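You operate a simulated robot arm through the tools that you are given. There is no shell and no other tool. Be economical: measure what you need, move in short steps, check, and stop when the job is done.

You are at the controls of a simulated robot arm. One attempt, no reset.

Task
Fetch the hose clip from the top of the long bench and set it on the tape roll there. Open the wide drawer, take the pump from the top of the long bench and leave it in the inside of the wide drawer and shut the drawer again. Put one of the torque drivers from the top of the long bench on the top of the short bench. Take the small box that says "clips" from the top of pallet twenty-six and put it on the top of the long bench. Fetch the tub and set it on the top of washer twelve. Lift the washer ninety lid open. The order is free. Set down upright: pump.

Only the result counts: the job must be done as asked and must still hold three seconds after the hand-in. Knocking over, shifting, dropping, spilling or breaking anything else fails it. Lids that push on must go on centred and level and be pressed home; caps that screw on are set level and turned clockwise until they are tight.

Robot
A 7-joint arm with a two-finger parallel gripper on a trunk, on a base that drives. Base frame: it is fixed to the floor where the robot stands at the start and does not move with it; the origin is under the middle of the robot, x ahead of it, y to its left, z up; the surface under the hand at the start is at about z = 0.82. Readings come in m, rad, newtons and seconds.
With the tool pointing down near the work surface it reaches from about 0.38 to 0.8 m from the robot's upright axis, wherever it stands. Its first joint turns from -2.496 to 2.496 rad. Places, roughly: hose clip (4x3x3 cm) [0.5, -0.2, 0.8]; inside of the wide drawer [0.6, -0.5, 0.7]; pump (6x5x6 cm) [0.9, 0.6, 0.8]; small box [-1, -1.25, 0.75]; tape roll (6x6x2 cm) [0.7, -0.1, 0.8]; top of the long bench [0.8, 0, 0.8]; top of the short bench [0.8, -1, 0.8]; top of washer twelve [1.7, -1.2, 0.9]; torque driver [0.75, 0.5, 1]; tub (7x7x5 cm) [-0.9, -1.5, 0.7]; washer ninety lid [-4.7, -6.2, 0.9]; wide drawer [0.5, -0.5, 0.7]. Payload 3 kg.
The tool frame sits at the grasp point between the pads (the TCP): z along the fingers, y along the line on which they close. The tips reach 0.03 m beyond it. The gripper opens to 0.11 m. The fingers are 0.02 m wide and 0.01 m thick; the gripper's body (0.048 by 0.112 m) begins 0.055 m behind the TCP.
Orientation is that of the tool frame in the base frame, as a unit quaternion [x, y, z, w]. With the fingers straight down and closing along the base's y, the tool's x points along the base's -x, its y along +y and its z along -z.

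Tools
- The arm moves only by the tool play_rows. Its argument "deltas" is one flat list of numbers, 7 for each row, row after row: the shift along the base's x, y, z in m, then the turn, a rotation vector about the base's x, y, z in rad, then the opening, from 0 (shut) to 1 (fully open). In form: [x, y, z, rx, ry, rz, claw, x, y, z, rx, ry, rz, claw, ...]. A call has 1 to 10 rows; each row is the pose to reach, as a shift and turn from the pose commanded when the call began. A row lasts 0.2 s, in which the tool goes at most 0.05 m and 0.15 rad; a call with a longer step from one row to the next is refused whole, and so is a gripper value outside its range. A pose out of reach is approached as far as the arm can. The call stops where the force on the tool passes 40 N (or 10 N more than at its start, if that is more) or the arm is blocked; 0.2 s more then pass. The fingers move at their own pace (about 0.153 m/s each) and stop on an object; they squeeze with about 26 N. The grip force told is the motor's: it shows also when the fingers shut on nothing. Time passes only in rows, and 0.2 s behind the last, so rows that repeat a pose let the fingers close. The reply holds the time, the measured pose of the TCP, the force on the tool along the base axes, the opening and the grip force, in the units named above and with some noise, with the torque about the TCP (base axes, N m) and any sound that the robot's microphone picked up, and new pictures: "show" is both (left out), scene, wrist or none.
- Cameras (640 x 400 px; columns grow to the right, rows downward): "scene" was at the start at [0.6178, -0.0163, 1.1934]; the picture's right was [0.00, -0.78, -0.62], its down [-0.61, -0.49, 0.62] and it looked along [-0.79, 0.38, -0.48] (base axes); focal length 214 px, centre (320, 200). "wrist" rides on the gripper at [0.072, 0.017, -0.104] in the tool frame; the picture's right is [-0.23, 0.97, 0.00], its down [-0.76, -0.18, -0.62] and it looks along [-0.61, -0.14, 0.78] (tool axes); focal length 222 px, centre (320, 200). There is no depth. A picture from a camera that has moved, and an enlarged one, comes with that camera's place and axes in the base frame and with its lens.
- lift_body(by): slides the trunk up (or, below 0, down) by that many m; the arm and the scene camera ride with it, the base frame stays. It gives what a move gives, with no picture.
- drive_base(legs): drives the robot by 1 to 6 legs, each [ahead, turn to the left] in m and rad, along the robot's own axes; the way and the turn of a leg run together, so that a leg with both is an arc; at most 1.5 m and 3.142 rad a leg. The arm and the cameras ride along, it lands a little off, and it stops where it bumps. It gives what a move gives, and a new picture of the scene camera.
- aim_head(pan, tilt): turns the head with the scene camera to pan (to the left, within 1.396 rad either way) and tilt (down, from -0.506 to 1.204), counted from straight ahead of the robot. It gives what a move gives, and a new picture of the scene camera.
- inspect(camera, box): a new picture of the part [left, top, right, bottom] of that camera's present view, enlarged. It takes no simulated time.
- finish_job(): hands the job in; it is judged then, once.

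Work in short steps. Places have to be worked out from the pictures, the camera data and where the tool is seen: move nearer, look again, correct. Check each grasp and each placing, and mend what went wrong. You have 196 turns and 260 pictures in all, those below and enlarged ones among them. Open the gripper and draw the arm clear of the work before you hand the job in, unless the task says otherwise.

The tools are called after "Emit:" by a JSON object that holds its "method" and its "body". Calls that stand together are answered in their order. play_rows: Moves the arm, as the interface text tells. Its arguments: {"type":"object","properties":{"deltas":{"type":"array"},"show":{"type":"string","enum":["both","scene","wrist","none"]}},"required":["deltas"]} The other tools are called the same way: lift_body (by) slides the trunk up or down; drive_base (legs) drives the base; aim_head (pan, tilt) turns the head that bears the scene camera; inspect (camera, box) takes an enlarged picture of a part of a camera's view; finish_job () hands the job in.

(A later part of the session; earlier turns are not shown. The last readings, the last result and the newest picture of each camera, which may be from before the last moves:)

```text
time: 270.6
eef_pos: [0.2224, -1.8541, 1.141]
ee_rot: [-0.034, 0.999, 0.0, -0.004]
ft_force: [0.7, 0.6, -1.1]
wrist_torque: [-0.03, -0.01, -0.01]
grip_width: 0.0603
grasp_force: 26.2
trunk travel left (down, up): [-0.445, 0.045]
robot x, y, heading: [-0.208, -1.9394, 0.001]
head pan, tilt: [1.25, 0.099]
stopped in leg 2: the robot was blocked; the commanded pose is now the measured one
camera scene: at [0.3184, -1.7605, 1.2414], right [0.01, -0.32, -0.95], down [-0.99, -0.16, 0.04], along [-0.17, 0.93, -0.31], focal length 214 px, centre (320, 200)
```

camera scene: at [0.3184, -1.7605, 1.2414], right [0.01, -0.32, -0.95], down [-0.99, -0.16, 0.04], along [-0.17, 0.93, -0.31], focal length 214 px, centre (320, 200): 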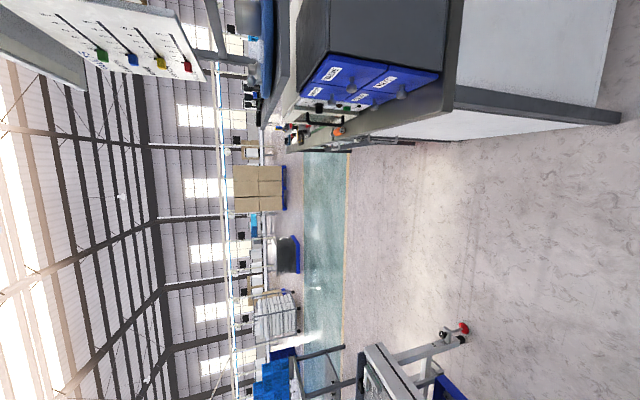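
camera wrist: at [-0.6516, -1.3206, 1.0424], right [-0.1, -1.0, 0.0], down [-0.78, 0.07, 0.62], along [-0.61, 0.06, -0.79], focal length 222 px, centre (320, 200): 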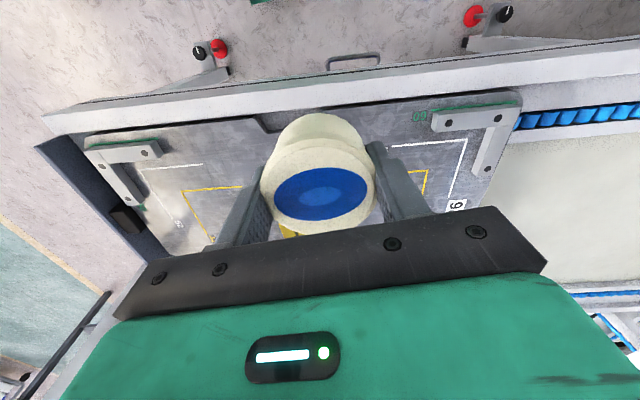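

I'm facing +x now. I continue ahead.

Emit:
{"method": "drive_base", "body": {"legs": [[1.2, 0]]}}

Emit:
{"method": "aim_head", "body": {"pan": 1.0, "tilt": -0.3}}

```text
time: 276.8
eef_pos: [1.4305, -1.8583, 1.1406]
ee_rot: [-0.035, 0.999, 0.0, -0.006]
ft_force: [-0.3, 0.2, -0.9]
wrist_torque: [-0.01, -0.02, 0.03]
grip_width: 0.0606
grasp_force: 25.3
trunk travel left (down, up): [-0.445, 0.045]
robot x, y, heading: [1.0005, -1.9427, 0.002]
head pan, tilt: [1.25, 0.099]
camera scene: at [1.5263, -1.764, 1.2413], right [0.01, -0.32, -0.95], down [-0.99, -0.16, 0.04], along [-0.17, 0.93, -0.31], focal length 214 px, centre (320, 200)
```

scene: 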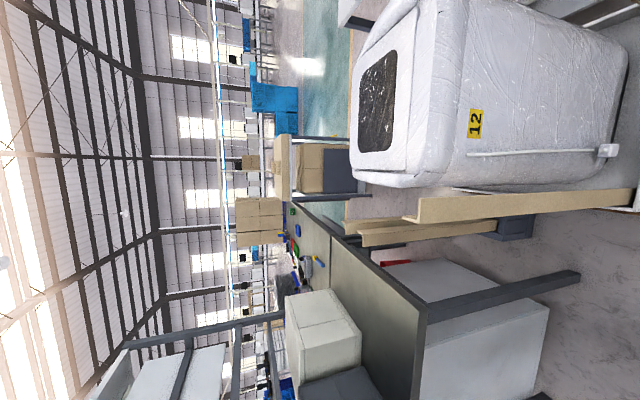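

```text
time: 277.6
eef_pos: [1.4307, -1.8567, 1.1422]
ee_rot: [-0.034, 0.999, 0.0, -0.005]
ft_force: [-0.8, -0.2, -1.2]
wrist_torque: [-0.03, -0.02, 0.04]
grip_width: 0.06
grasp_force: 26.0
trunk travel left (down, up): [-0.445, 0.045]
robot x, y, heading: [0.996, -1.9407, -0.004]
head pan, tilt: [1.0, -0.3]
camera scene: at [1.5621, -1.7827, 1.2281], right [0.03, -0.54, -0.84], down [-0.97, 0.18, -0.15], along [0.23, 0.82, -0.52], focal length 214 px, centre (320, 200)
```

scene: 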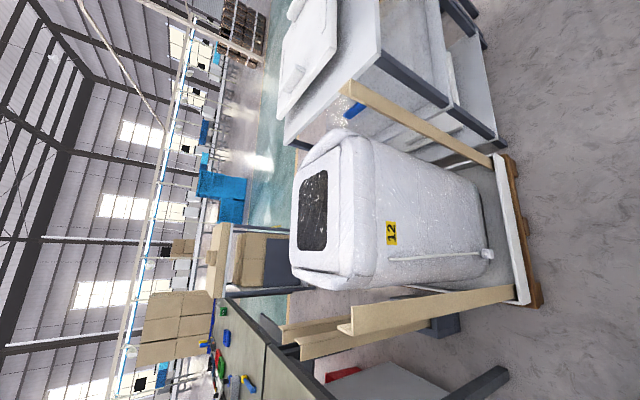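

Washer twelve stands on a pallet with corner posts, its top spanning roughly x 1.47–1.92, y -1.41 to -1.08 at z 0.9. I drive 0.55 m further to stand beside it.

Emit:
{"method": "drive_base", "body": {"legs": [[0.52, 0]]}}

Emit:
{"method": "play_rows", "body": {"deltas": [-0.01, 0.045, 0, 0, 0, 0.1, 0.4, -0.025, 0.09, 0, 0, 0, 0.2, 0.4, -0.045, 0.135, 0, 0, 0, 0.3, 0.4, -0.07, 0.175, 0, 0, 0, 0.4, 0.4, -0.095, 0.215, 0, 0, 0, 0.5, 0.4, -0.12, 0.255, 0, 0, 0, 0.6, 0.4, -0.145, 0.295, 0, 0, 0, 0.7, 0.4, -0.17, 0.335, 0, 0, 0, 0.8, 0.4, -0.195, 0.375, 0, 0, 0, 0.9, 0.4, -0.22, 0.415, 0, 0, 0, 1.0, 0.4], "show": "none"}}

Emit:
{"method": "aim_head", "body": {"pan": 0, "tilt": 0.0}}

```text
time: 280.6
eef_pos: [1.9473, -1.856, 1.1404]
ee_rot: [-0.036, 0.999, -0.001, -0.006]
ft_force: [0.2, -0.1, -0.3]
wrist_torque: [-0.01, -0.02, -0.01]
grip_width: 0.0603
grasp_force: 26.1
trunk travel left (down, up): [-0.445, 0.045]
robot x, y, heading: [1.518, -1.9442, 0.002]
head pan, tilt: [1.0, -0.3]
camera scene: at [2.0786, -1.7821, 1.2281], right [0.03, -0.54, -0.84], down [-0.97, 0.18, -0.15], along [0.23, 0.82, -0.52], focal length 214 px, centre (320, 200)
```

scene: 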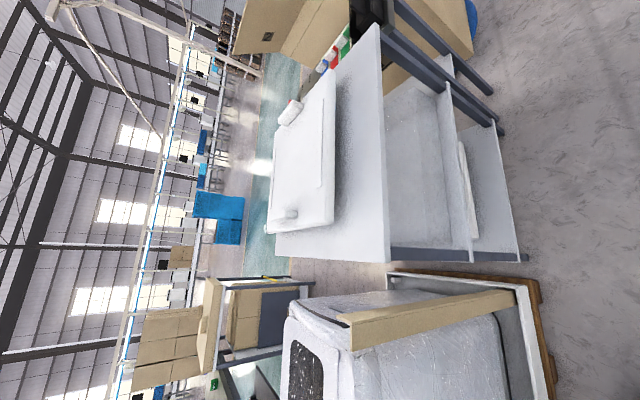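

```text
time: 282.9
eef_pos: [1.7258, -1.4423, 1.1428]
ee_rot: [-0.512, 0.859, -0.002, -0.003]
ft_force: [0.2, -0.3, -1.4]
wrist_torque: [0.03, 0.0, 0.04]
grip_width: 0.0602
grasp_force: 26.2
trunk travel left (down, up): [-0.445, 0.045]
robot x, y, heading: [1.5137, -1.9425, 0.001]
head pan, tilt: [1.0, -0.3]
```

```text
time: 284.1
eef_pos: [1.7268, -1.4429, 1.1421]
ee_rot: [-0.511, 0.86, -0.003, -0.004]
ft_force: [0.3, -0.1, -0.8]
wrist_torque: [-0.02, 0.02, 0.03]
grip_width: 0.0604
grasp_force: 26.0
trunk travel left (down, up): [-0.445, 0.045]
robot x, y, heading: [1.5142, -1.9406, -0.002]
head pan, tilt: [0.0, 0.0]
camera scene: at [1.7794, -1.3465, 1.1818], right [0.88, -0.48, 0.0], down [-0.48, -0.88, 0.01], along [-0.01, -0.01, -1.0], focal length 214 px, centre (320, 200)
```

scene: 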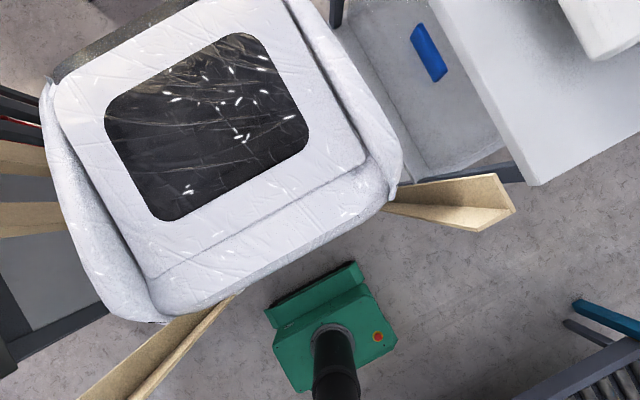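

The washer's flat window top centres near (1.69, -1.20). I move the tub over (1.70, -1.24) and lower toward it.

Emit:
{"method": "play_rows", "body": {"deltas": [-0.007, 0.045, 0, 0, 0, 0, 0.4, -0.014, 0.09, 0, 0, 0, 0, 0.4, -0.02, 0.135, 0, 0, 0, 0, 0.4, -0.027, 0.18, 0, 0, 0, 0, 0.4, -0.027, 0.2, -0.03, 0, 0, 0, 0.4, -0.027, 0.2, -0.075, 0, 0, 0, 0.4, -0.027, 0.2, -0.12, 0, 0, 0, 0.4, -0.027, 0.2, -0.15, 0, 0, 0, 0.4]}}

```text
time: 285.9
eef_pos: [1.7009, -1.2424, 0.9911]
ee_rot: [-0.51, 0.86, -0.002, -0.005]
ft_force: [-0.2, 0.1, 0.4]
wrist_torque: [0.0, 0.01, 0.0]
grip_width: 0.0606
grasp_force: 26.3
trunk travel left (down, up): [-0.445, 0.045]
robot x, y, heading: [1.5149, -1.9455, -0.0]
head pan, tilt: [0.0, 0.0]
camera scene: at [1.7533, -1.1463, 1.0305], right [0.88, -0.48, 0.0], down [-0.48, -0.88, 0.01], along [-0.01, -0.01, -1.0], focal length 214 px, centre (320, 200)
camera wrist: at [1.651, -1.2963, 1.0937], right [-0.75, 0.67, 0.0], down [0.52, 0.59, 0.62], along [0.41, 0.46, -0.79], focal length 222 px, centre (320, 200)
```

scene: 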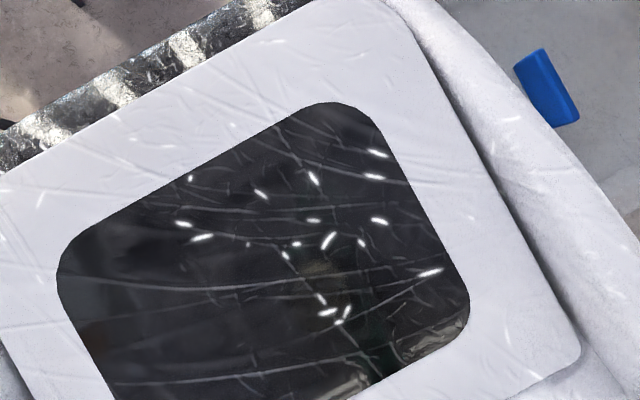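
wrist: 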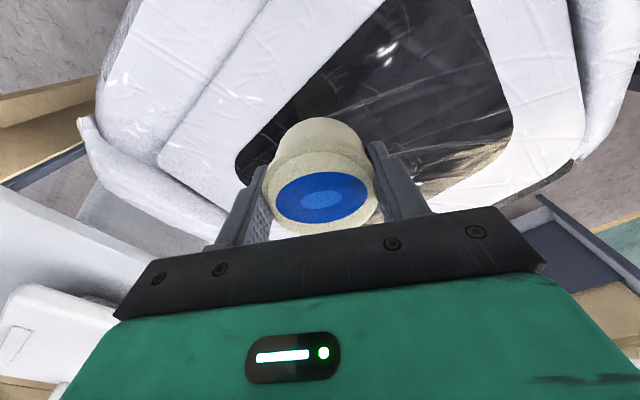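

I lower in small steps until contact.

Emit:
{"method": "play_rows", "body": {"deltas": [0, 0.015, -0.015, 0, 0, 0, 0.4, 0, 0.015, -0.03, 0, 0, 0, 0.4, 0, 0.015, -0.038, 0, 0, 0, 0.4, 0, 0.015, -0.042, 0, 0, 0, 0.4, 0, 0.015, -0.045, 0, 0, 0, 0.4, 0, 0.015, -0.048, 0, 0, 0, 0.4, 0, 0.015, -0.051, 0, 0, 0, 0.4, 0, 0.015, -0.054, 0, 0, 0, 0.4, 0, 0.015, -0.057, 0, 0, 0, 0.4, 0, 0.015, -0.06, 0, 0, 0, 0.4], "show": "none"}}

```text
time: 288.1
eef_pos: [1.6991, -1.227, 0.9315]
ee_rot: [-0.511, 0.86, -0.001, -0.006]
ft_force: [-0.2, 0.4, -0.4]
wrist_torque: [0.02, -0.01, 0.01]
grip_width: 0.0602
grasp_force: 26.1
trunk travel left (down, up): [-0.445, 0.045]
robot x, y, heading: [1.5166, -1.9423, 0.007]
head pan, tilt: [0.0, 0.0]
```

No contact yet at z 0.9315; I keep lowering.

Emit:
{"method": "play_rows", "body": {"deltas": [0, 0, -0.004, 0, 0, 0, 0.4, 0, 0, -0.008, 0, 0, 0, 0.4, 0, 0, -0.012, 0, 0, 0, 0.4, 0, 0, -0.016, 0, 0, 0, 0.4, 0, 0, -0.02, 0, 0, 0, 0.4, 0, 0, -0.024, 0, 0, 0, 0.4, 0, 0, -0.028, 0, 0, 0, 0.4, 0, 0, -0.032, 0, 0, 0, 0.4], "show": "wrist"}}

```text
time: 289.6
eef_pos: [1.7003, -1.2242, 0.912]
ee_rot: [-0.51, 0.86, 0.001, 0.0]
ft_force: [0.6, 3.0, 9.3]
wrist_torque: [-0.14, 0.06, 0.0]
grip_width: 0.0608
grasp_force: 26.2
trunk travel left (down, up): [-0.445, 0.045]
robot x, y, heading: [1.5147, -1.9427, -0.001]
head pan, tilt: [0.0, 0.0]
stopped in row 7: the force on the tool passed its limit at 46 N (the readings are from after the stop); the commanded pose is now the measured one
camera wrist: at [1.6512, -1.2795, 1.0145], right [-0.75, 0.67, 0.0], down [0.52, 0.58, 0.62], along [0.41, 0.47, -0.78], focal length 222 px, centre (320, 200)
```

wrist: 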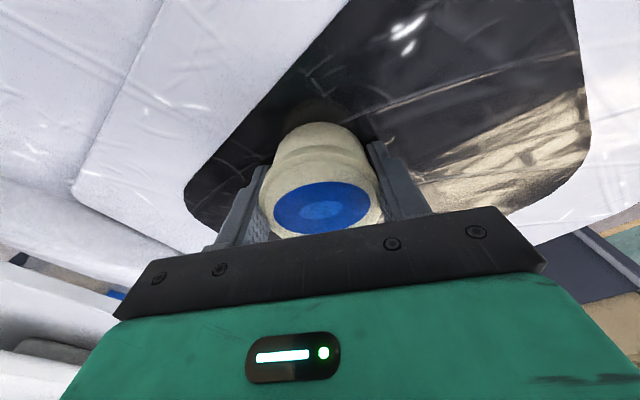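

Contact at z 0.912. I ease off, release, and rise.

Emit:
{"method": "play_rows", "body": {"deltas": [0, 0, 0.003, 0, 0, 0, 0.5, 0, 0, 0.003, 0, 0, 0, 0.7, 0, 0, 0.003, 0, 0, 0, 0.87, 0, 0, 0.003, 0, 0, 0, 0.87, 0, 0, 0.02, 0, 0, 0, 0.87, 0, 0, 0.06, 0, 0, 0, 0.87, 0, 0, 0.11, 0, 0, 0, 0.87, 0, 0, 0.16, 0, 0, 0, 0.87, 0, 0, 0.2, 0, 0, 0, 0.87], "show": "wrist"}}

```text
time: 291.6
eef_pos: [1.701, -1.2252, 1.1112]
ee_rot: [-0.51, 0.86, 0.0, -0.002]
ft_force: [-0.1, 0.2, 0.1]
wrist_torque: [-0.04, -0.02, 0.0]
grip_width: 0.0959
grasp_force: 0.1
trunk travel left (down, up): [-0.445, 0.045]
robot x, y, heading: [1.5126, -1.9434, 0.001]
head pan, tilt: [0.0, 0.0]
camera wrist: at [1.6516, -1.2798, 1.2143], right [-0.75, 0.67, 0.0], down [0.52, 0.59, 0.62], along [0.41, 0.46, -0.78], focal length 222 px, centre (320, 200)
```

wrist: 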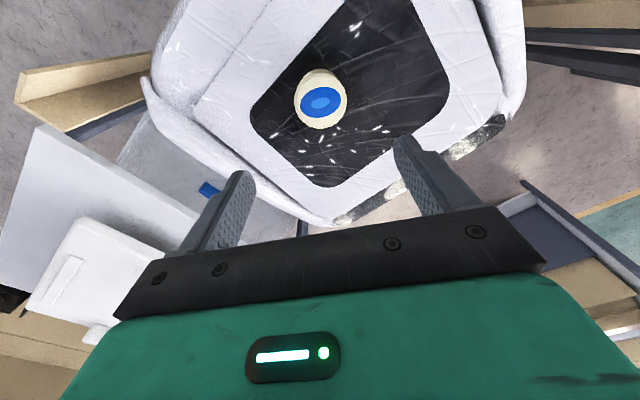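

The tub stands on washer twelve. I bring the hand back in front of the robot.

Emit:
{"method": "play_rows", "body": {"deltas": [0.0, -0.045, 0.02, 0, 0, 0, 0.5, 0.0, -0.09, 0.02, 0, 0, 0, 0.5, 0.02, -0.13, 0.02, 0, 0, -0.1, 0.5, 0.045, -0.17, 0.02, 0, 0, -0.2, 0.5, 0.07, -0.21, 0.02, 0, 0, -0.3, 0.5, 0.095, -0.25, 0.02, 0, 0, -0.4, 0.5, 0.12, -0.29, 0.02, 0, 0, -0.52, 0.5, 0.145, -0.33, 0.02, 0, 0, -0.64, 0.5, 0.17, -0.37, 0.02, 0, 0, -0.76, 0.5, 0.195, -0.41, 0.02, 0, 0, -0.9, 0.5], "show": "none"}}

Emit:
{"method": "play_rows", "body": {"deltas": [0.01, -0.04, 0.0, 0, -0.1, -0.05, 0.5, 0.02, -0.08, 0.02, 0, -0.24, -0.1, 0.5, 0.03, -0.12, 0.04, 0, -0.38, -0.1, 0.5, 0.03, -0.16, 0.05, 0, -0.52, -0.1, 0.5, 0.03, -0.2, 0.06, 0, -0.66, -0.1, 0.5, 0.03, -0.24, 0.07, 0, -0.8, -0.1, 0.5, 0.03, -0.28, 0.08, 0, -0.94, -0.1, 0.5, 0.03, -0.3, 0.09, 0, -1.08, -0.1, 0.5, 0.03, -0.3, 0.1, 0, -1.22, -0.1, 0.5, 0.03, -0.3, 0.1, 0, -1.36, -0.1, 0.5], "show": "none"}}

Emit:
{"method": "aim_head", "body": {"pan": -1.3, "tilt": 0.1}}

```text
time: 293.8
eef_pos: [1.8943, -1.6358, 1.1304]
ee_rot: [-0.085, 0.996, -0.001, -0.001]
ft_force: [-0.6, 0.7, -0.2]
wrist_torque: [-0.04, -0.06, 0.01]
grip_width: 0.0549
grasp_force: 0.0
trunk travel left (down, up): [-0.445, 0.045]
robot x, y, heading: [1.5169, -1.9422, -0.002]
head pan, tilt: [0.0, 0.0]
```

```text
time: 296.0
eef_pos: [2.094, -1.8988, 1.3425]
ee_rot: [-0.016, 0.785, -0.052, 0.618]
ft_force: [2.4, -0.3, 0.0]
wrist_torque: [0.02, 0.03, 0.01]
grip_width: 0.0552
grasp_force: 0.0
out of reach, approached as far as the arm can: row 5, 6, 7, 8, 9, 10
trunk travel left (down, up): [-0.445, 0.045]
robot x, y, heading: [1.5169, -1.9413, -0.006]
head pan, tilt: [0.0, 0.0]
```

```text
time: 297.5
eef_pos: [2.0863, -1.8998, 1.3461]
ee_rot: [-0.016, 0.783, -0.051, 0.62]
ft_force: [-0.1, 0.6, 0.1]
wrist_torque: [0.01, -0.01, 0.02]
grip_width: 0.0553
grasp_force: 0.0
trunk travel left (down, up): [-0.445, 0.045]
robot x, y, heading: [1.5154, -1.9454, 0.0]
head pan, tilt: [-1.3, 0.099]
camera scene: at [2.0049, -1.9736, 1.4776], right [-0.95, -0.21, 0.25], down [-0.25, 0.01, -0.97], along [0.2, -0.98, -0.06], focal length 214 px, centre (320, 200)
```

scene: 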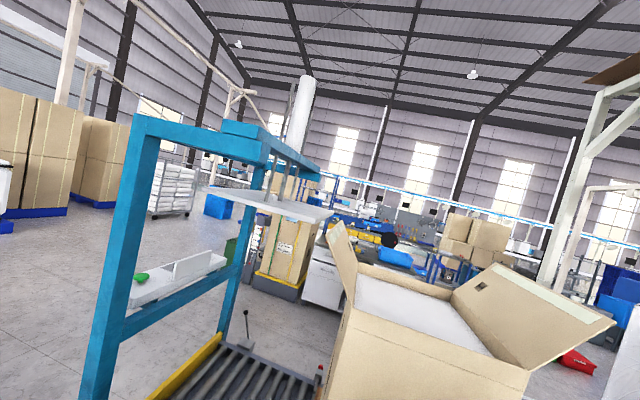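

Washer ninety lies far to the south-west, so I return to the main aisle first: reverse out, then go up past the benches.

Emit:
{"method": "drive_base", "body": {"legs": [[-1.4, 0], [-0.16, 0]]}}

Emit:
{"method": "drive_base", "body": {"legs": [[0, 1.571]]}}

```text
time: 305.4
eef_pos: [0.5346, -1.9002, 1.3443]
ee_rot: [-0.014, 0.783, -0.054, 0.619]
ft_force: [1.1, 0.3, -0.8]
wrist_torque: [-0.01, 0.0, 0.02]
grip_width: 0.0551
grasp_force: 0.0
trunk travel left (down, up): [-0.445, 0.045]
robot x, y, heading: [-0.0388, -1.9412, 0.002]
head pan, tilt: [-1.3, 0.099]
camera scene: at [0.4517, -1.9728, 1.4766], right [-0.95, -0.2, 0.25], down [-0.25, 0.01, -0.97], along [0.19, -0.98, -0.06], focal length 214 px, centre (320, 200)
```

scene: 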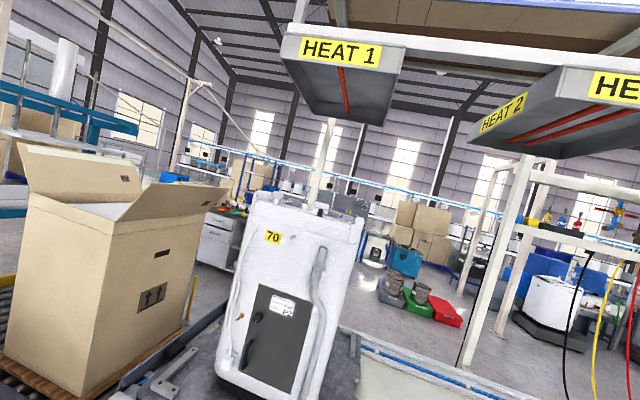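

```text
time: 308.9
eef_pos: [0.0748, -1.3741, 1.3462]
ee_rot: [-0.485, 0.614, 0.334, 0.526]
ft_force: [-1.3, -0.4, 0.0]
wrist_torque: [-0.01, 0.01, -0.06]
grip_width: 0.0551
grasp_force: 0.1
trunk travel left (down, up): [-0.445, 0.045]
robot x, y, heading: [-0.0056, -1.949, 1.308]
head pan, tilt: [-1.3, 0.099]
stopped in leg 1: the robot was blocked; the commanded pose is now the measured one
camera scene: at [0.1227, -1.4744, 1.4791], right [-0.06, -0.97, 0.24], down [-0.08, -0.24, -0.97], along [1.0, -0.08, -0.06], focal length 214 px, centre (320, 200)
```

scene: 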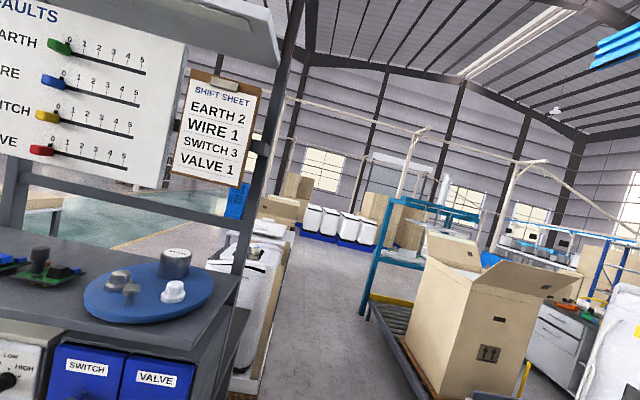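

The rear touched the far conveyor during the turn. I move ahead a little, then finish turning.

Emit:
{"method": "drive_base", "body": {"legs": [[0.25, 0], [0, 0.34]]}}

Emit:
{"method": "drive_base", "body": {"legs": [[1.45, 0]]}}

```text
time: 311.8
eef_pos: [-0.053, -1.1385, 1.3451]
ee_rot: [0.581, -0.525, -0.417, -0.462]
ft_force: [0.9, 0.7, -0.5]
wrist_torque: [-0.01, 0.02, 0.0]
grip_width: 0.0549
grasp_force: 0.0
trunk travel left (down, up): [-0.445, 0.045]
robot x, y, heading: [0.0697, -1.7084, 1.646]
head pan, tilt: [-1.3, 0.099]
camera scene: at [0.0244, -1.2176, 1.4783], right [0.26, -0.93, 0.24], down [0.01, -0.25, -0.97], along [0.96, 0.26, -0.06], focal length 214 px, centre (320, 200)
```

scene: 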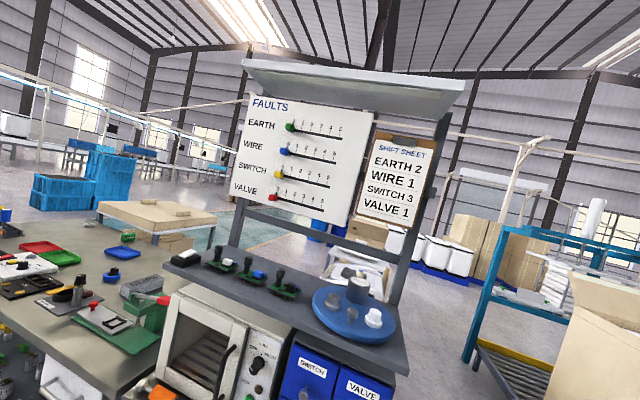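

```text
time: 319.0
eef_pos: [-0.1808, 0.3111, 1.3475]
ee_rot: [0.584, -0.521, -0.42, -0.459]
ft_force: [-0.6, -0.5, -0.7]
wrist_torque: [0.01, 0.02, 0.0]
grip_width: 0.0551
grasp_force: 0.0
trunk travel left (down, up): [-0.445, 0.045]
robot x, y, heading: [-0.0533, -0.2564, 1.661]
head pan, tilt: [-1.3, 0.099]
camera scene: at [-0.1019, 0.2328, 1.4789], right [0.28, -0.93, 0.24], down [0.01, -0.25, -0.97], along [0.96, 0.27, -0.06], focal length 214 px, centre (320, 200)
```

scene: 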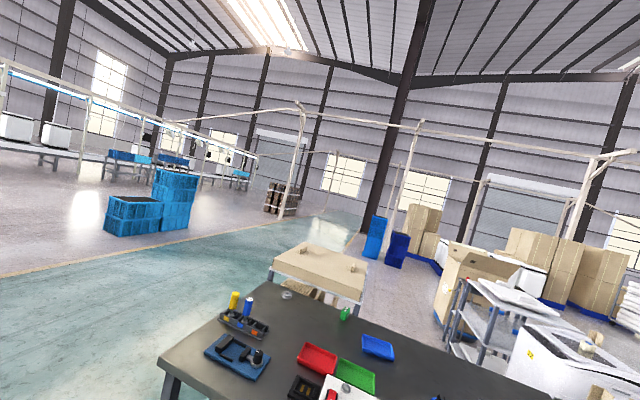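

I turn to face west (-x) and look down the aisle.

Emit:
{"method": "drive_base", "body": {"legs": [[0.25, 0], [0, 1.48]]}}

Emit:
{"method": "aim_head", "body": {"pan": 0.3, "tilt": 0.0}}

```text
time: 324.1
eef_pos: [-0.6578, -0.0246, 1.3476]
ee_rot: [0.783, -0.03, -0.615, -0.088]
ft_force: [0.9, -0.5, -0.5]
wrist_torque: [0.04, 0.01, -0.08]
grip_width: 0.0551
grasp_force: 0.1
trunk travel left (down, up): [-0.445, 0.045]
robot x, y, heading: [-0.074, 0.0303, 3.045]
head pan, tilt: [-1.3, 0.099]
stopped in leg 2: the robot was blocked; the commanded pose is now the measured one
camera scene: at [-0.5668, 0.0362, 1.4795], right [0.96, 0.09, 0.25], down [0.25, -0.04, -0.97], along [-0.08, 0.99, -0.06], focal length 214 px, centre (320, 200)
```

scene: 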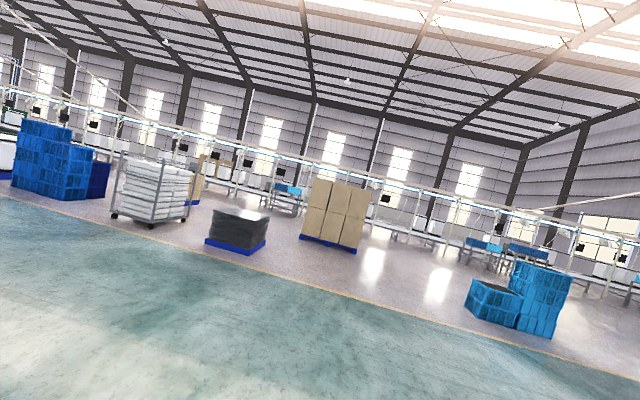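

```text
time: 325.8
eef_pos: [-0.6566, -0.0245, 1.3485]
ee_rot: [0.783, -0.03, -0.615, -0.088]
ft_force: [-0.1, 0.1, -0.1]
wrist_torque: [0.02, 0.01, -0.01]
grip_width: 0.0549
grasp_force: 0.0
trunk travel left (down, up): [-0.445, 0.045]
robot x, y, heading: [-0.0723, 0.0335, 3.05]
head pan, tilt: [0.3, 0.0]
camera scene: at [-0.6459, -0.0659, 1.463], right [-0.13, 0.99, 0.03], down [0.24, 0.06, -0.97], along [-0.96, -0.12, -0.25], focal length 214 px, centre (320, 200)
```

scene: 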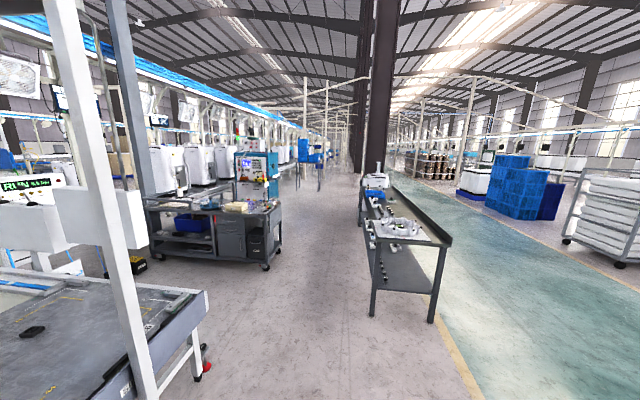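

The aisle runs west between a cart (left) and a workbench (right). I drive along it, keeping to about y -0.33.

Emit:
{"method": "drive_base", "body": {"legs": [[0.3, 0], [0, 0.34], [1.5, 0], [0, -0.25], [1.5, 0]]}}

Emit:
{"method": "aim_head", "body": {"pan": 0.9, "tilt": 0.0}}

```text
time: 343.7
eef_pos: [-3.8697, -0.4239, 1.3472]
ee_rot: [0.783, 0.013, -0.619, -0.054]
ft_force: [0.3, -0.6, 0.2]
wrist_torque: [-0.03, 0.01, -0.04]
grip_width: 0.055
grasp_force: 0.0
trunk travel left (down, up): [-0.445, 0.045]
robot x, y, heading: [-3.2939, -0.3045, -3.126]
head pan, tilt: [0.3, 0.0]
camera scene: at [-3.8528, -0.4638, 1.463], right [-0.24, 0.97, 0.03], down [0.23, 0.09, -0.97], along [-0.94, -0.23, -0.25], focal length 214 px, centre (320, 200)
```

scene: 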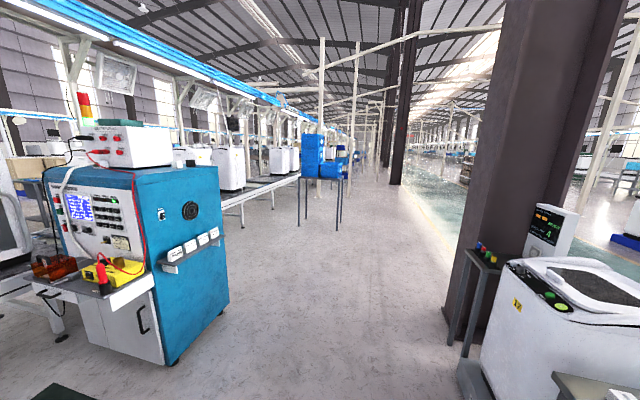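

```text
time: 344.7
eef_pos: [-3.8698, -0.4236, 1.3488]
ee_rot: [0.783, 0.014, -0.619, -0.053]
ft_force: [0.2, -0.2, -0.6]
wrist_torque: [0.01, -0.02, 0.0]
grip_width: 0.055
grasp_force: 0.1
trunk travel left (down, up): [-0.445, 0.045]
robot x, y, heading: [-3.293, -0.3015, -3.126]
head pan, tilt: [0.901, 0.0]
camera scene: at [-3.8257, -0.5094, 1.4658], right [-0.73, 0.67, -0.12], down [0.23, 0.09, -0.97], along [-0.64, -0.74, -0.22], focal length 214 px, centre (320, 200)
```

scene: 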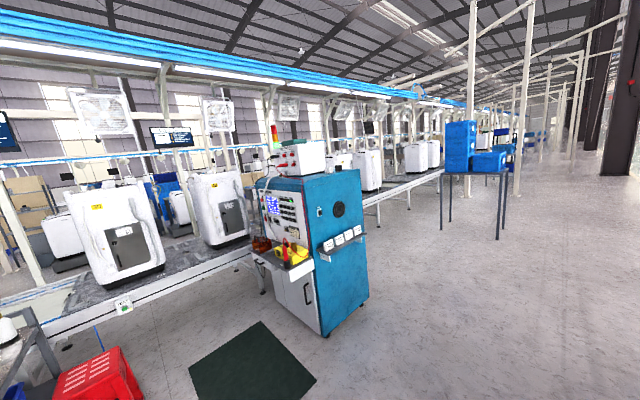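

A conveyor line runs along y about -2, so I look further left for a gap toward the south.

Emit:
{"method": "aim_head", "body": {"pan": 1.39, "tilt": 0.1}}

```text
time: 345.6
eef_pos: [-3.8687, -0.4237, 1.3486]
ee_rot: [0.783, 0.013, -0.619, -0.053]
ft_force: [0.3, -0.6, -0.2]
wrist_torque: [0.0, 0.0, 0.01]
grip_width: 0.055
grasp_force: 0.1
trunk travel left (down, up): [-0.445, 0.045]
robot x, y, heading: [-3.2926, -0.3007, -3.124]
head pan, tilt: [1.389, 0.099]
camera scene: at [-3.7864, -0.5312, 1.464], right [-0.95, 0.25, -0.21], down [0.25, 0.18, -0.95], along [-0.2, -0.95, -0.24], focal length 214 px, centre (320, 200)
```

scene: 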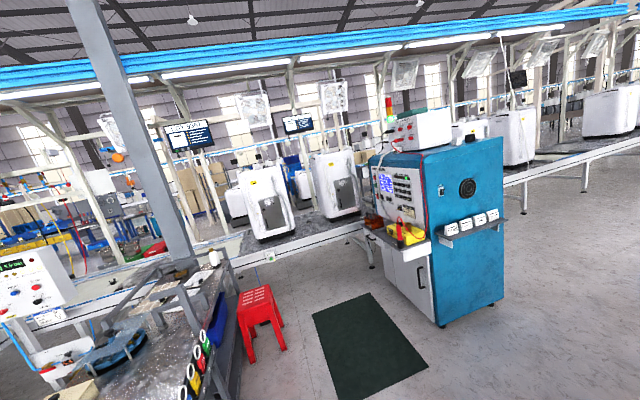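

I look west along the line, enlarged, to see where the conveyor ends.

Emit:
{"method": "aim_head", "body": {"pan": 0.55, "tilt": 0.1}}

Emit:
{"method": "inspect", "body": {"camera": "scene", "box": [220, 90, 460, 240]}}

```text
time: 346.8
eef_pos: [-3.8689, -0.4229, 1.3492]
ee_rot: [0.783, 0.013, -0.62, -0.053]
ft_force: [-0.9, -0.3, -0.5]
wrist_torque: [0.0, -0.03, 0.0]
grip_width: 0.055
grasp_force: 0.1
trunk travel left (down, up): [-0.445, 0.045]
robot x, y, heading: [-3.2932, -0.3029, -3.125]
head pan, tilt: [0.55, 0.099]
camera scene: at [-3.8444, -0.485, 1.4542], right [-0.47, 0.88, -0.03], down [0.32, 0.13, -0.94], along [-0.82, -0.45, -0.34], focal length 214 px, centre (320, 200)
```

scene: 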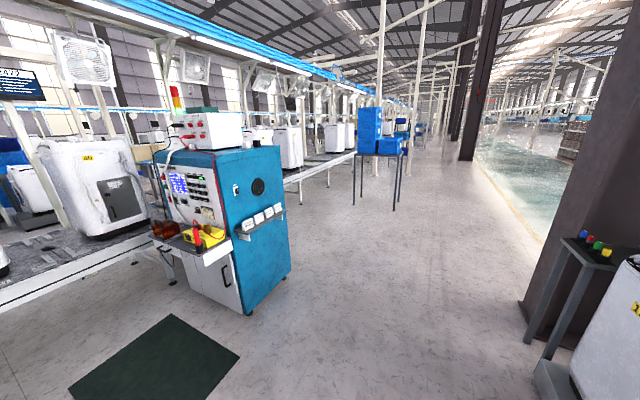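

```text
2.67 times, centred on (340, 165) of scene
camera zoom: at [-3.8444, -0.485, 1.4542], right [-0.47, 0.88, -0.03], down [0.32, 0.13, -0.94], along [-0.82, -0.45, -0.34], focal length 572 px, centre (267, 293)
```

zoom: 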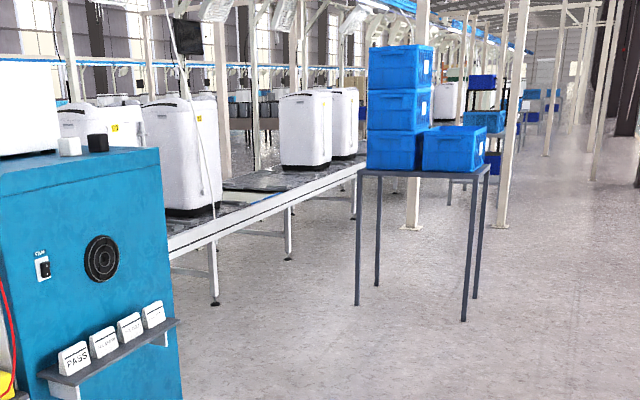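

The conveyor seems to end to the west beyond the crate table, with floor behind it. I drive west along y about -0.45.

Emit:
{"method": "drive_base", "body": {"legs": [[0, 0.02], [1.5, 0], [1.5, 0], [1.5, 0]]}}

```text
time: 368.6
eef_pos: [-8.3443, -0.6647, 1.3482]
ee_rot: [0.783, 0.031, -0.621, -0.039]
ft_force: [-1.0, 0.1, -1.1]
wrist_torque: [-0.03, 0.01, -0.01]
grip_width: 0.0552
grasp_force: 0.1
trunk travel left (down, up): [-0.445, 0.045]
robot x, y, heading: [-7.7745, -0.516, -3.079]
head pan, tilt: [0.55, 0.099]
camera scene: at [-8.3169, -0.7246, 1.4542], right [-0.51, 0.86, -0.03], down [0.31, 0.15, -0.94], along [-0.8, -0.49, -0.34], focal length 214 px, centre (320, 200)
```

scene: 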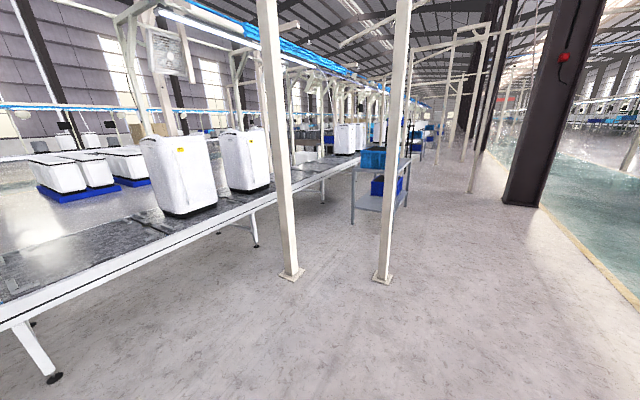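

The conveyor continues here. I look left and slightly back for a gap.

Emit:
{"method": "aim_head", "body": {"pan": 1.3, "tilt": 0.15}}

Emit:
{"method": "aim_head", "body": {"pan": 0.2, "tilt": 0.1}}

Emit:
{"method": "inspect", "body": {"camera": "scene", "box": [60, 60, 320, 220]}}

```text
time: 369.6
eef_pos: [-8.3441, -0.6641, 1.3479]
ee_rot: [0.783, 0.032, -0.621, -0.039]
ft_force: [0.4, 0.5, 0.2]
wrist_torque: [-0.02, 0.02, -0.01]
grip_width: 0.0551
grasp_force: 0.0
trunk travel left (down, up): [-0.445, 0.045]
robot x, y, heading: [-7.7763, -0.5199, -3.076]
head pan, tilt: [1.3, 0.15]
camera scene: at [-8.2636, -0.7664, 1.4581], right [-0.94, 0.29, -0.19], down [0.26, 0.24, -0.93], along [-0.22, -0.93, -0.3], focal length 214 px, centre (320, 200)
```

scene: 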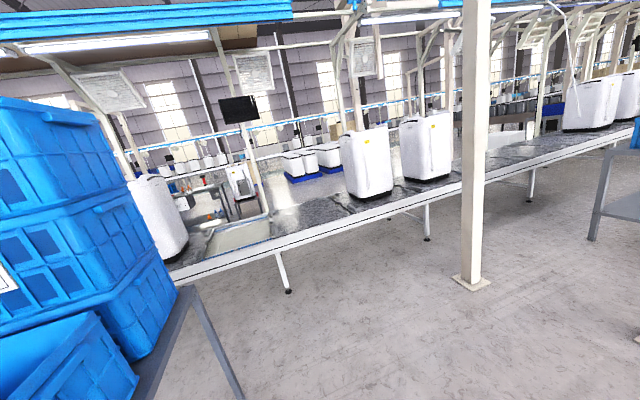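

```text
time: 371.0
eef_pos: [-8.3444, -0.6645, 1.3487]
ee_rot: [0.783, 0.032, -0.62, -0.039]
ft_force: [0.3, 0.3, 0.0]
wrist_torque: [0.01, 0.01, 0.02]
grip_width: 0.055
grasp_force: 0.1
trunk travel left (down, up): [-0.445, 0.045]
robot x, y, heading: [-7.7742, -0.5178, -3.088]
head pan, tilt: [0.201, 0.099]
camera scene: at [-8.3283, -0.6949, 1.4549], right [-0.2, 0.98, 0.05], down [0.32, 0.12, -0.94], along [-0.93, -0.17, -0.34], focal length 214 px, centre (320, 200)
```

scene: 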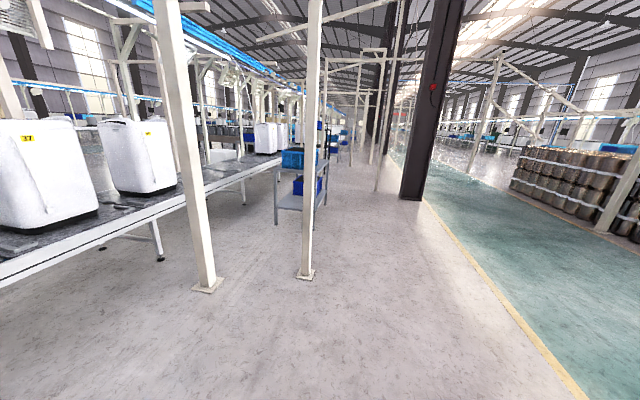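

```text
2.46 times, centred on (190, 140) of scene
camera zoom: at [-8.3283, -0.6949, 1.4549], right [-0.2, 0.98, 0.05], down [0.32, 0.12, -0.94], along [-0.93, -0.17, -0.34], focal length 528 px, centre (640, 348)
```

zoom: 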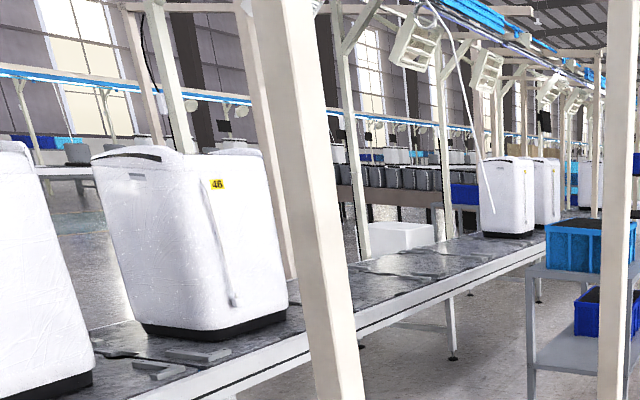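

The line runs on far to the west, so the way round must be at the east end. I reverse back along the same straight path and then turn around in the open area.

Emit:
{"method": "drive_base", "body": {"legs": [[-1.5, 0], [-1.5, 0], [-1.2, 0], [0, 1.54], [0, 1.54]]}}

```text
time: 394.0
eef_pos: [-3.6285, -0.7911, 1.3495]
ee_rot: [0.614, 0.486, -0.525, 0.333]
ft_force: [-0.4, -0.5, 0.3]
wrist_torque: [-0.01, 0.03, -0.03]
grip_width: 0.0551
grasp_force: 0.1
trunk travel left (down, up): [-0.445, 0.045]
robot x, y, heading: [-3.6289, -0.1923, -1.805]
head pan, tilt: [0.201, 0.099]
stopped in leg 4: the robot was blocked; the commanded pose is now the measured one
camera scene: at [-3.5949, -0.7858, 1.4559], right [-0.99, 0.12, 0.05], down [-0.01, 0.34, -0.94], along [-0.13, -0.93, -0.34], focal length 214 px, centre (320, 200)
```

scene: 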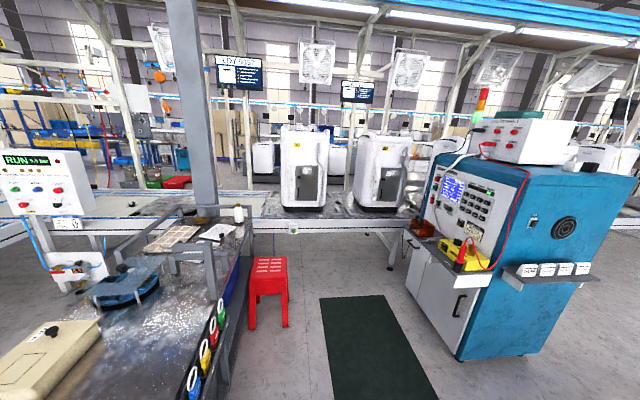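

The rear met the workbench on the other side. I move ahead into the open floor and finish the turn.

Emit:
{"method": "drive_base", "body": {"legs": [[0.35, 0], [0, 1.8]]}}

```text
time: 399.4
eef_pos: [-3.1231, -0.6707, 1.3496]
ee_rot: [0.179, 0.763, -0.204, 0.586]
ft_force: [-0.9, 0.6, -0.4]
wrist_torque: [-0.05, 0.0, -0.02]
grip_width: 0.0551
grasp_force: 0.0
trunk travel left (down, up): [-0.445, 0.045]
robot x, y, heading: [-3.7221, -0.5604, -0.446]
head pan, tilt: [0.201, 0.099]
stopped in leg 2: the robot was blocked; the commanded pose is now the measured one
camera scene: at [-3.1211, -0.6389, 1.4554], right [-0.34, -0.94, 0.05], down [-0.34, 0.07, -0.94], along [0.88, -0.34, -0.34], focal length 214 px, centre (320, 200)
```

scene: 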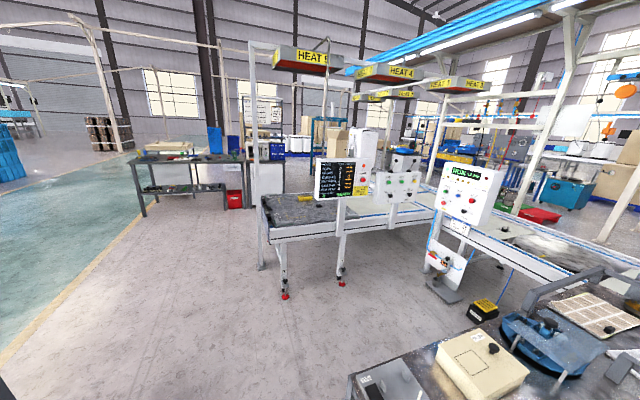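

I arc gently forward-left to clear what blocks the rear.

Emit:
{"method": "drive_base", "body": {"legs": [[0.2, 0.35], [0, 0.45]]}}

```text
time: 402.4
eef_pos: [-3.0398, -0.2606, 1.3488]
ee_rot: [-0.133, 0.772, 0.041, 0.62]
ft_force: [0.5, -0.9, -0.3]
wrist_torque: [0.0, -0.01, 0.0]
grip_width: 0.0552
grasp_force: 0.1
trunk travel left (down, up): [-0.445, 0.045]
robot x, y, heading: [-3.5259, -0.6389, 0.356]
head pan, tilt: [0.201, 0.099]
camera scene: at [-3.0623, -0.2375, 1.4554], right [0.44, -0.9, 0.05], down [-0.28, -0.2, -0.94], along [0.85, 0.4, -0.34], focal length 214 px, centre (320, 200)
```

scene: 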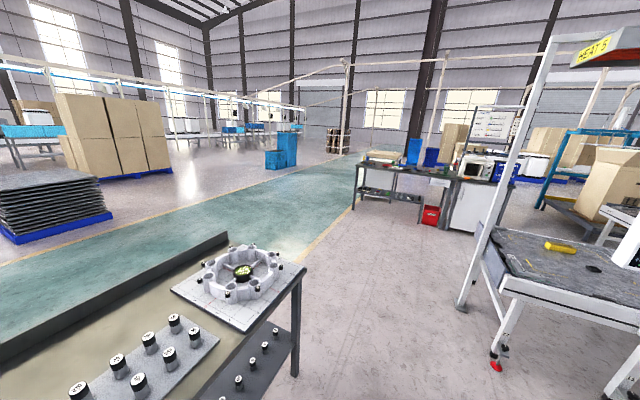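

I head back along the aisle toward the benches, staying on the known-clear track.

Emit:
{"method": "drive_base", "body": {"legs": [[0.85, 0], [0, -0.33], [1.5, 0], [0.9, 0]]}}

```text
time: 419.4
eef_pos: [0.256, -0.0588, 1.3494]
ee_rot: [-0.007, 0.784, -0.059, 0.618]
ft_force: [-0.4, 0.1, -0.1]
wrist_torque: [0.01, -0.04, -0.01]
grip_width: 0.0552
grasp_force: 0.1
trunk travel left (down, up): [-0.445, 0.045]
robot x, y, heading: [-0.3275, -0.2592, 0.035]
head pan, tilt: [0.201, 0.099]
camera scene: at [0.2426, -0.0295, 1.456], right [0.13, -0.99, 0.05], down [-0.33, -0.1, -0.94], along [0.93, 0.11, -0.34], focal length 214 px, centre (320, 200)
```

scene: 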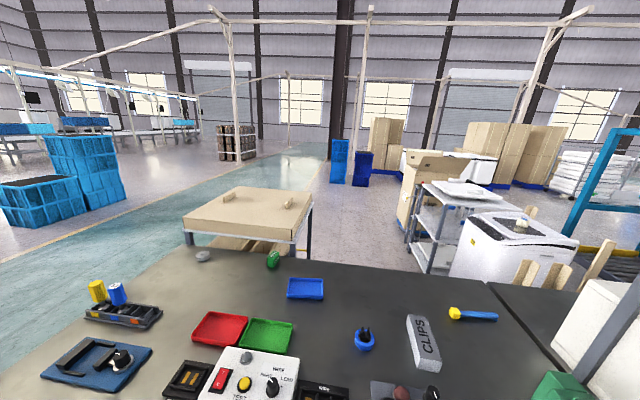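

Everything on the bench looks right, and the tub is visible on washer twelve. I continue: south along the corridor, then east.

Emit:
{"method": "drive_base", "body": {"legs": [[0, -1.55], [1.5, 0], [0.15, 0]]}}

Emit:
{"method": "drive_base", "body": {"legs": [[0, 1.52]]}}

```text
time: 422.5
eef_pos: [0.0892, -0.7198, 1.3503]
ee_rot: [0.428, 0.657, -0.391, 0.482]
ft_force: [-0.4, -1.3, 0.1]
wrist_torque: [0.03, -0.02, 0.03]
grip_width: 0.0552
grasp_force: 0.1
trunk travel left (down, up): [-0.445, 0.045]
robot x, y, heading: [-0.2923, -0.2433, -1.154]
head pan, tilt: [0.201, 0.099]
stopped in leg 1: the robot was blocked; the commanded pose is now the measured one
camera scene: at [0.1115, -0.696, 1.4567], right [-0.86, -0.51, 0.05], down [-0.22, 0.27, -0.94], along [0.46, -0.82, -0.34], focal length 214 px, centre (320, 200)
```

scene: 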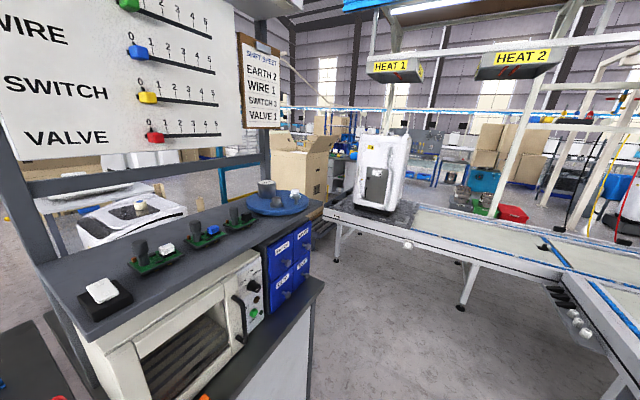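

```text
time: 425.7
eef_pos: [0.3025, -0.0993, 1.3506]
ee_rot: [0.007, 0.784, -0.07, 0.617]
ft_force: [0.2, 0.6, 0.3]
wrist_torque: [-0.02, 0.02, -0.04]
grip_width: 0.0551
grasp_force: 0.0
trunk travel left (down, up): [-0.445, 0.045]
robot x, y, heading: [-0.2922, -0.2832, 0.0]
head pan, tilt: [0.201, 0.099]
stopped in leg 1: the robot was blocked; the commanded pose is now the measured one
camera scene: at [0.2904, -0.0701, 1.4576], right [0.1, -0.99, 0.05], down [-0.33, -0.08, -0.94], along [0.94, 0.07, -0.34], focal length 214 px, centre (320, 200)
```

scene: 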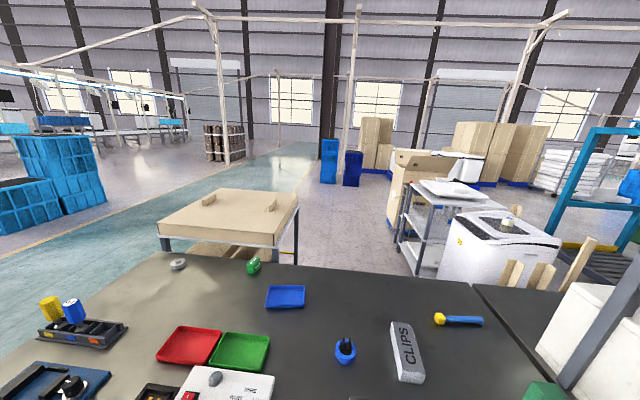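

The turn was blocked halfway. I turn partly, move ahead diagonally, and only then finish the turn.

Emit:
{"method": "drive_base", "body": {"legs": [[0, -1.1], [0.35, 0], [0, -0.5]]}}

```text
time: 428.8
eef_pos: [0.1571, -0.7167, 1.3512]
ee_rot: [0.405, 0.671, -0.374, 0.495]
ft_force: [-0.5, -0.1, 0.5]
wrist_torque: [0.01, -0.01, 0.05]
grip_width: 0.055
grasp_force: 0.0
trunk travel left (down, up): [-0.445, 0.045]
robot x, y, heading: [-0.2586, -0.2658, -1.064]
head pan, tilt: [0.201, 0.099]
stopped in leg 1: the robot was blocked; the commanded pose is now the measured one
camera scene: at [0.1785, -0.6917, 1.4579], right [-0.82, -0.56, 0.05], down [-0.23, 0.25, -0.94], along [0.52, -0.79, -0.34], focal length 214 px, centre (320, 200)
```

scene: 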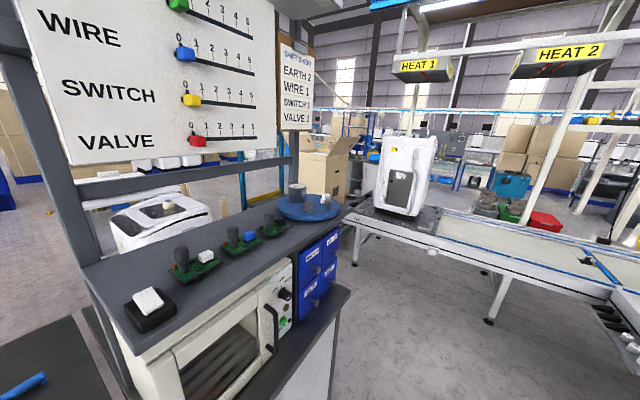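

The blocks seem not tied to a visible obstacle, so I simply retry the remaining turn in smaller pieces.

Emit:
{"method": "drive_base", "body": {"legs": [[0, -0.25], [0, -0.25]]}}

```text
time: 430.9
eef_pos: [-0.1108, -0.8626, 1.3522]
ee_rot: [0.558, 0.55, -0.485, 0.387]
ft_force: [0.5, -0.5, -1.5]
wrist_torque: [0.0, 0.02, -0.04]
grip_width: 0.0548
grasp_force: 0.0
trunk travel left (down, up): [-0.445, 0.045]
robot x, y, heading: [-0.2426, -0.2697, -1.575]
head pan, tilt: [0.201, 0.099]
camera scene: at [-0.0797, -0.8511, 1.4578], right [-0.99, -0.1, 0.05], down [-0.08, 0.33, -0.94], along [0.07, -0.94, -0.34], focal length 214 px, centre (320, 200)
```

scene: 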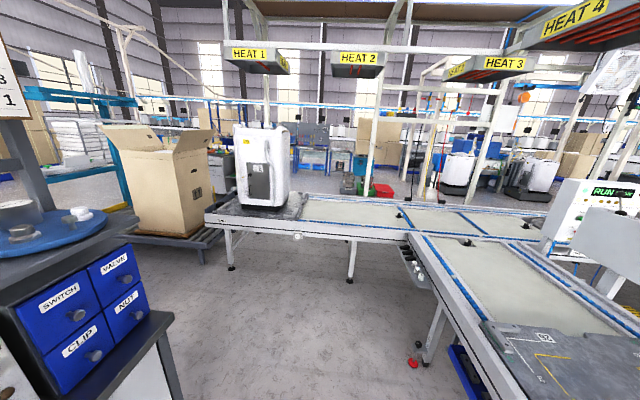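

Small turns work. I continue south and then turn east in two pieces.

Emit:
{"method": "drive_base", "body": {"legs": [[1.5, 0], [0, 0.5], [0, 0.5], [0, 0.57]]}}

```text
time: 441.9
eef_pos: [0.3256, -1.925, 1.3528]
ee_rot: [0.192, 0.76, -0.215, 0.583]
ft_force: [0.0, 0.2, -1.3]
wrist_torque: [-0.02, 0.02, -0.02]
grip_width: 0.055
grasp_force: 0.2
trunk travel left (down, up): [-0.445, 0.045]
robot x, y, heading: [-0.2835, -1.8012, -0.479]
head pan, tilt: [0.201, 0.099]
stopped in leg 4: the robot was blocked; the commanded pose is now the measured one
camera scene: at [0.329, -1.892, 1.4595], right [-0.37, -0.93, 0.05], down [-0.34, 0.08, -0.94], along [0.87, -0.36, -0.34], focal length 214 px, centre (320, 200)
```

scene: 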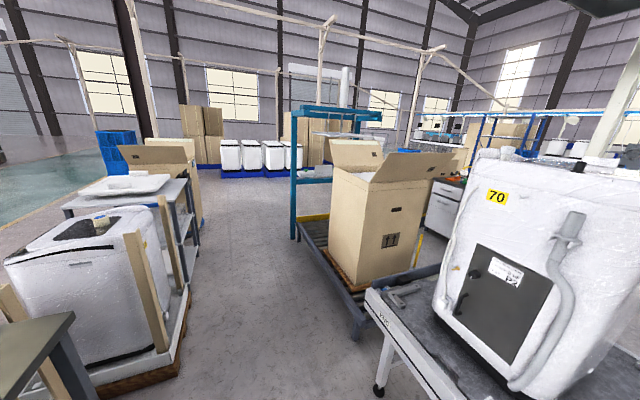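

I complete the turn and drive east along the lane at y about -1.9.

Emit:
{"method": "drive_base", "body": {"legs": [[0.1, 0.2], [0.2, 0.279], [1.5, 0], [1.3, 0]]}}

```text
time: 457.5
eef_pos: [3.4184, -1.7129, 1.3525]
ee_rot: [0.009, 0.784, -0.072, 0.616]
ft_force: [-0.4, 0.3, 0.5]
wrist_torque: [0.0, -0.03, -0.02]
grip_width: 0.0548
grasp_force: 0.0
trunk travel left (down, up): [-0.445, 0.045]
robot x, y, heading: [2.8191, -1.8799, -0.01]
head pan, tilt: [0.201, 0.099]
camera scene: at [3.4058, -1.6846, 1.4591], right [0.09, -0.99, 0.05], down [-0.34, -0.08, -0.94], along [0.94, 0.07, -0.34], focal length 214 px, centre (320, 200)
```

scene: 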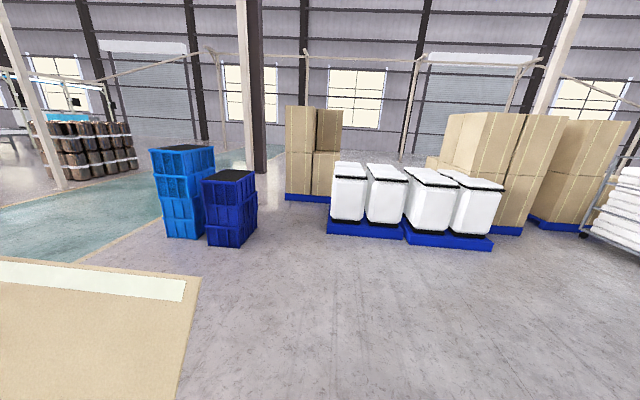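

I look right (south) for the way around the packing station.

Emit:
{"method": "aim_head", "body": {"pan": -1.1, "tilt": 0.2}}

```text
time: 459.0
eef_pos: [3.4177, -1.7139, 1.3537]
ee_rot: [0.008, 0.784, -0.072, 0.617]
ft_force: [0.0, -0.6, -0.7]
wrist_torque: [-0.03, 0.01, -0.03]
grip_width: 0.055
grasp_force: 0.1
trunk travel left (down, up): [-0.445, 0.045]
robot x, y, heading: [2.8189, -1.8786, -0.005]
head pan, tilt: [-1.1, 0.201]
camera scene: at [3.3468, -1.7797, 1.472], right [-0.91, -0.34, 0.25], down [-0.3, 0.11, -0.95], along [0.29, -0.93, -0.21], focal length 214 px, centre (320, 200)
```

scene: 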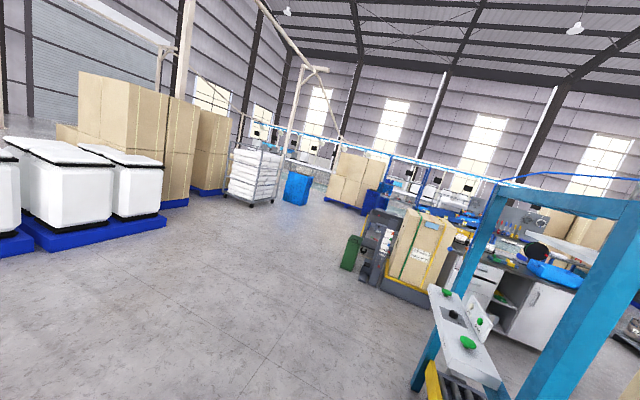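

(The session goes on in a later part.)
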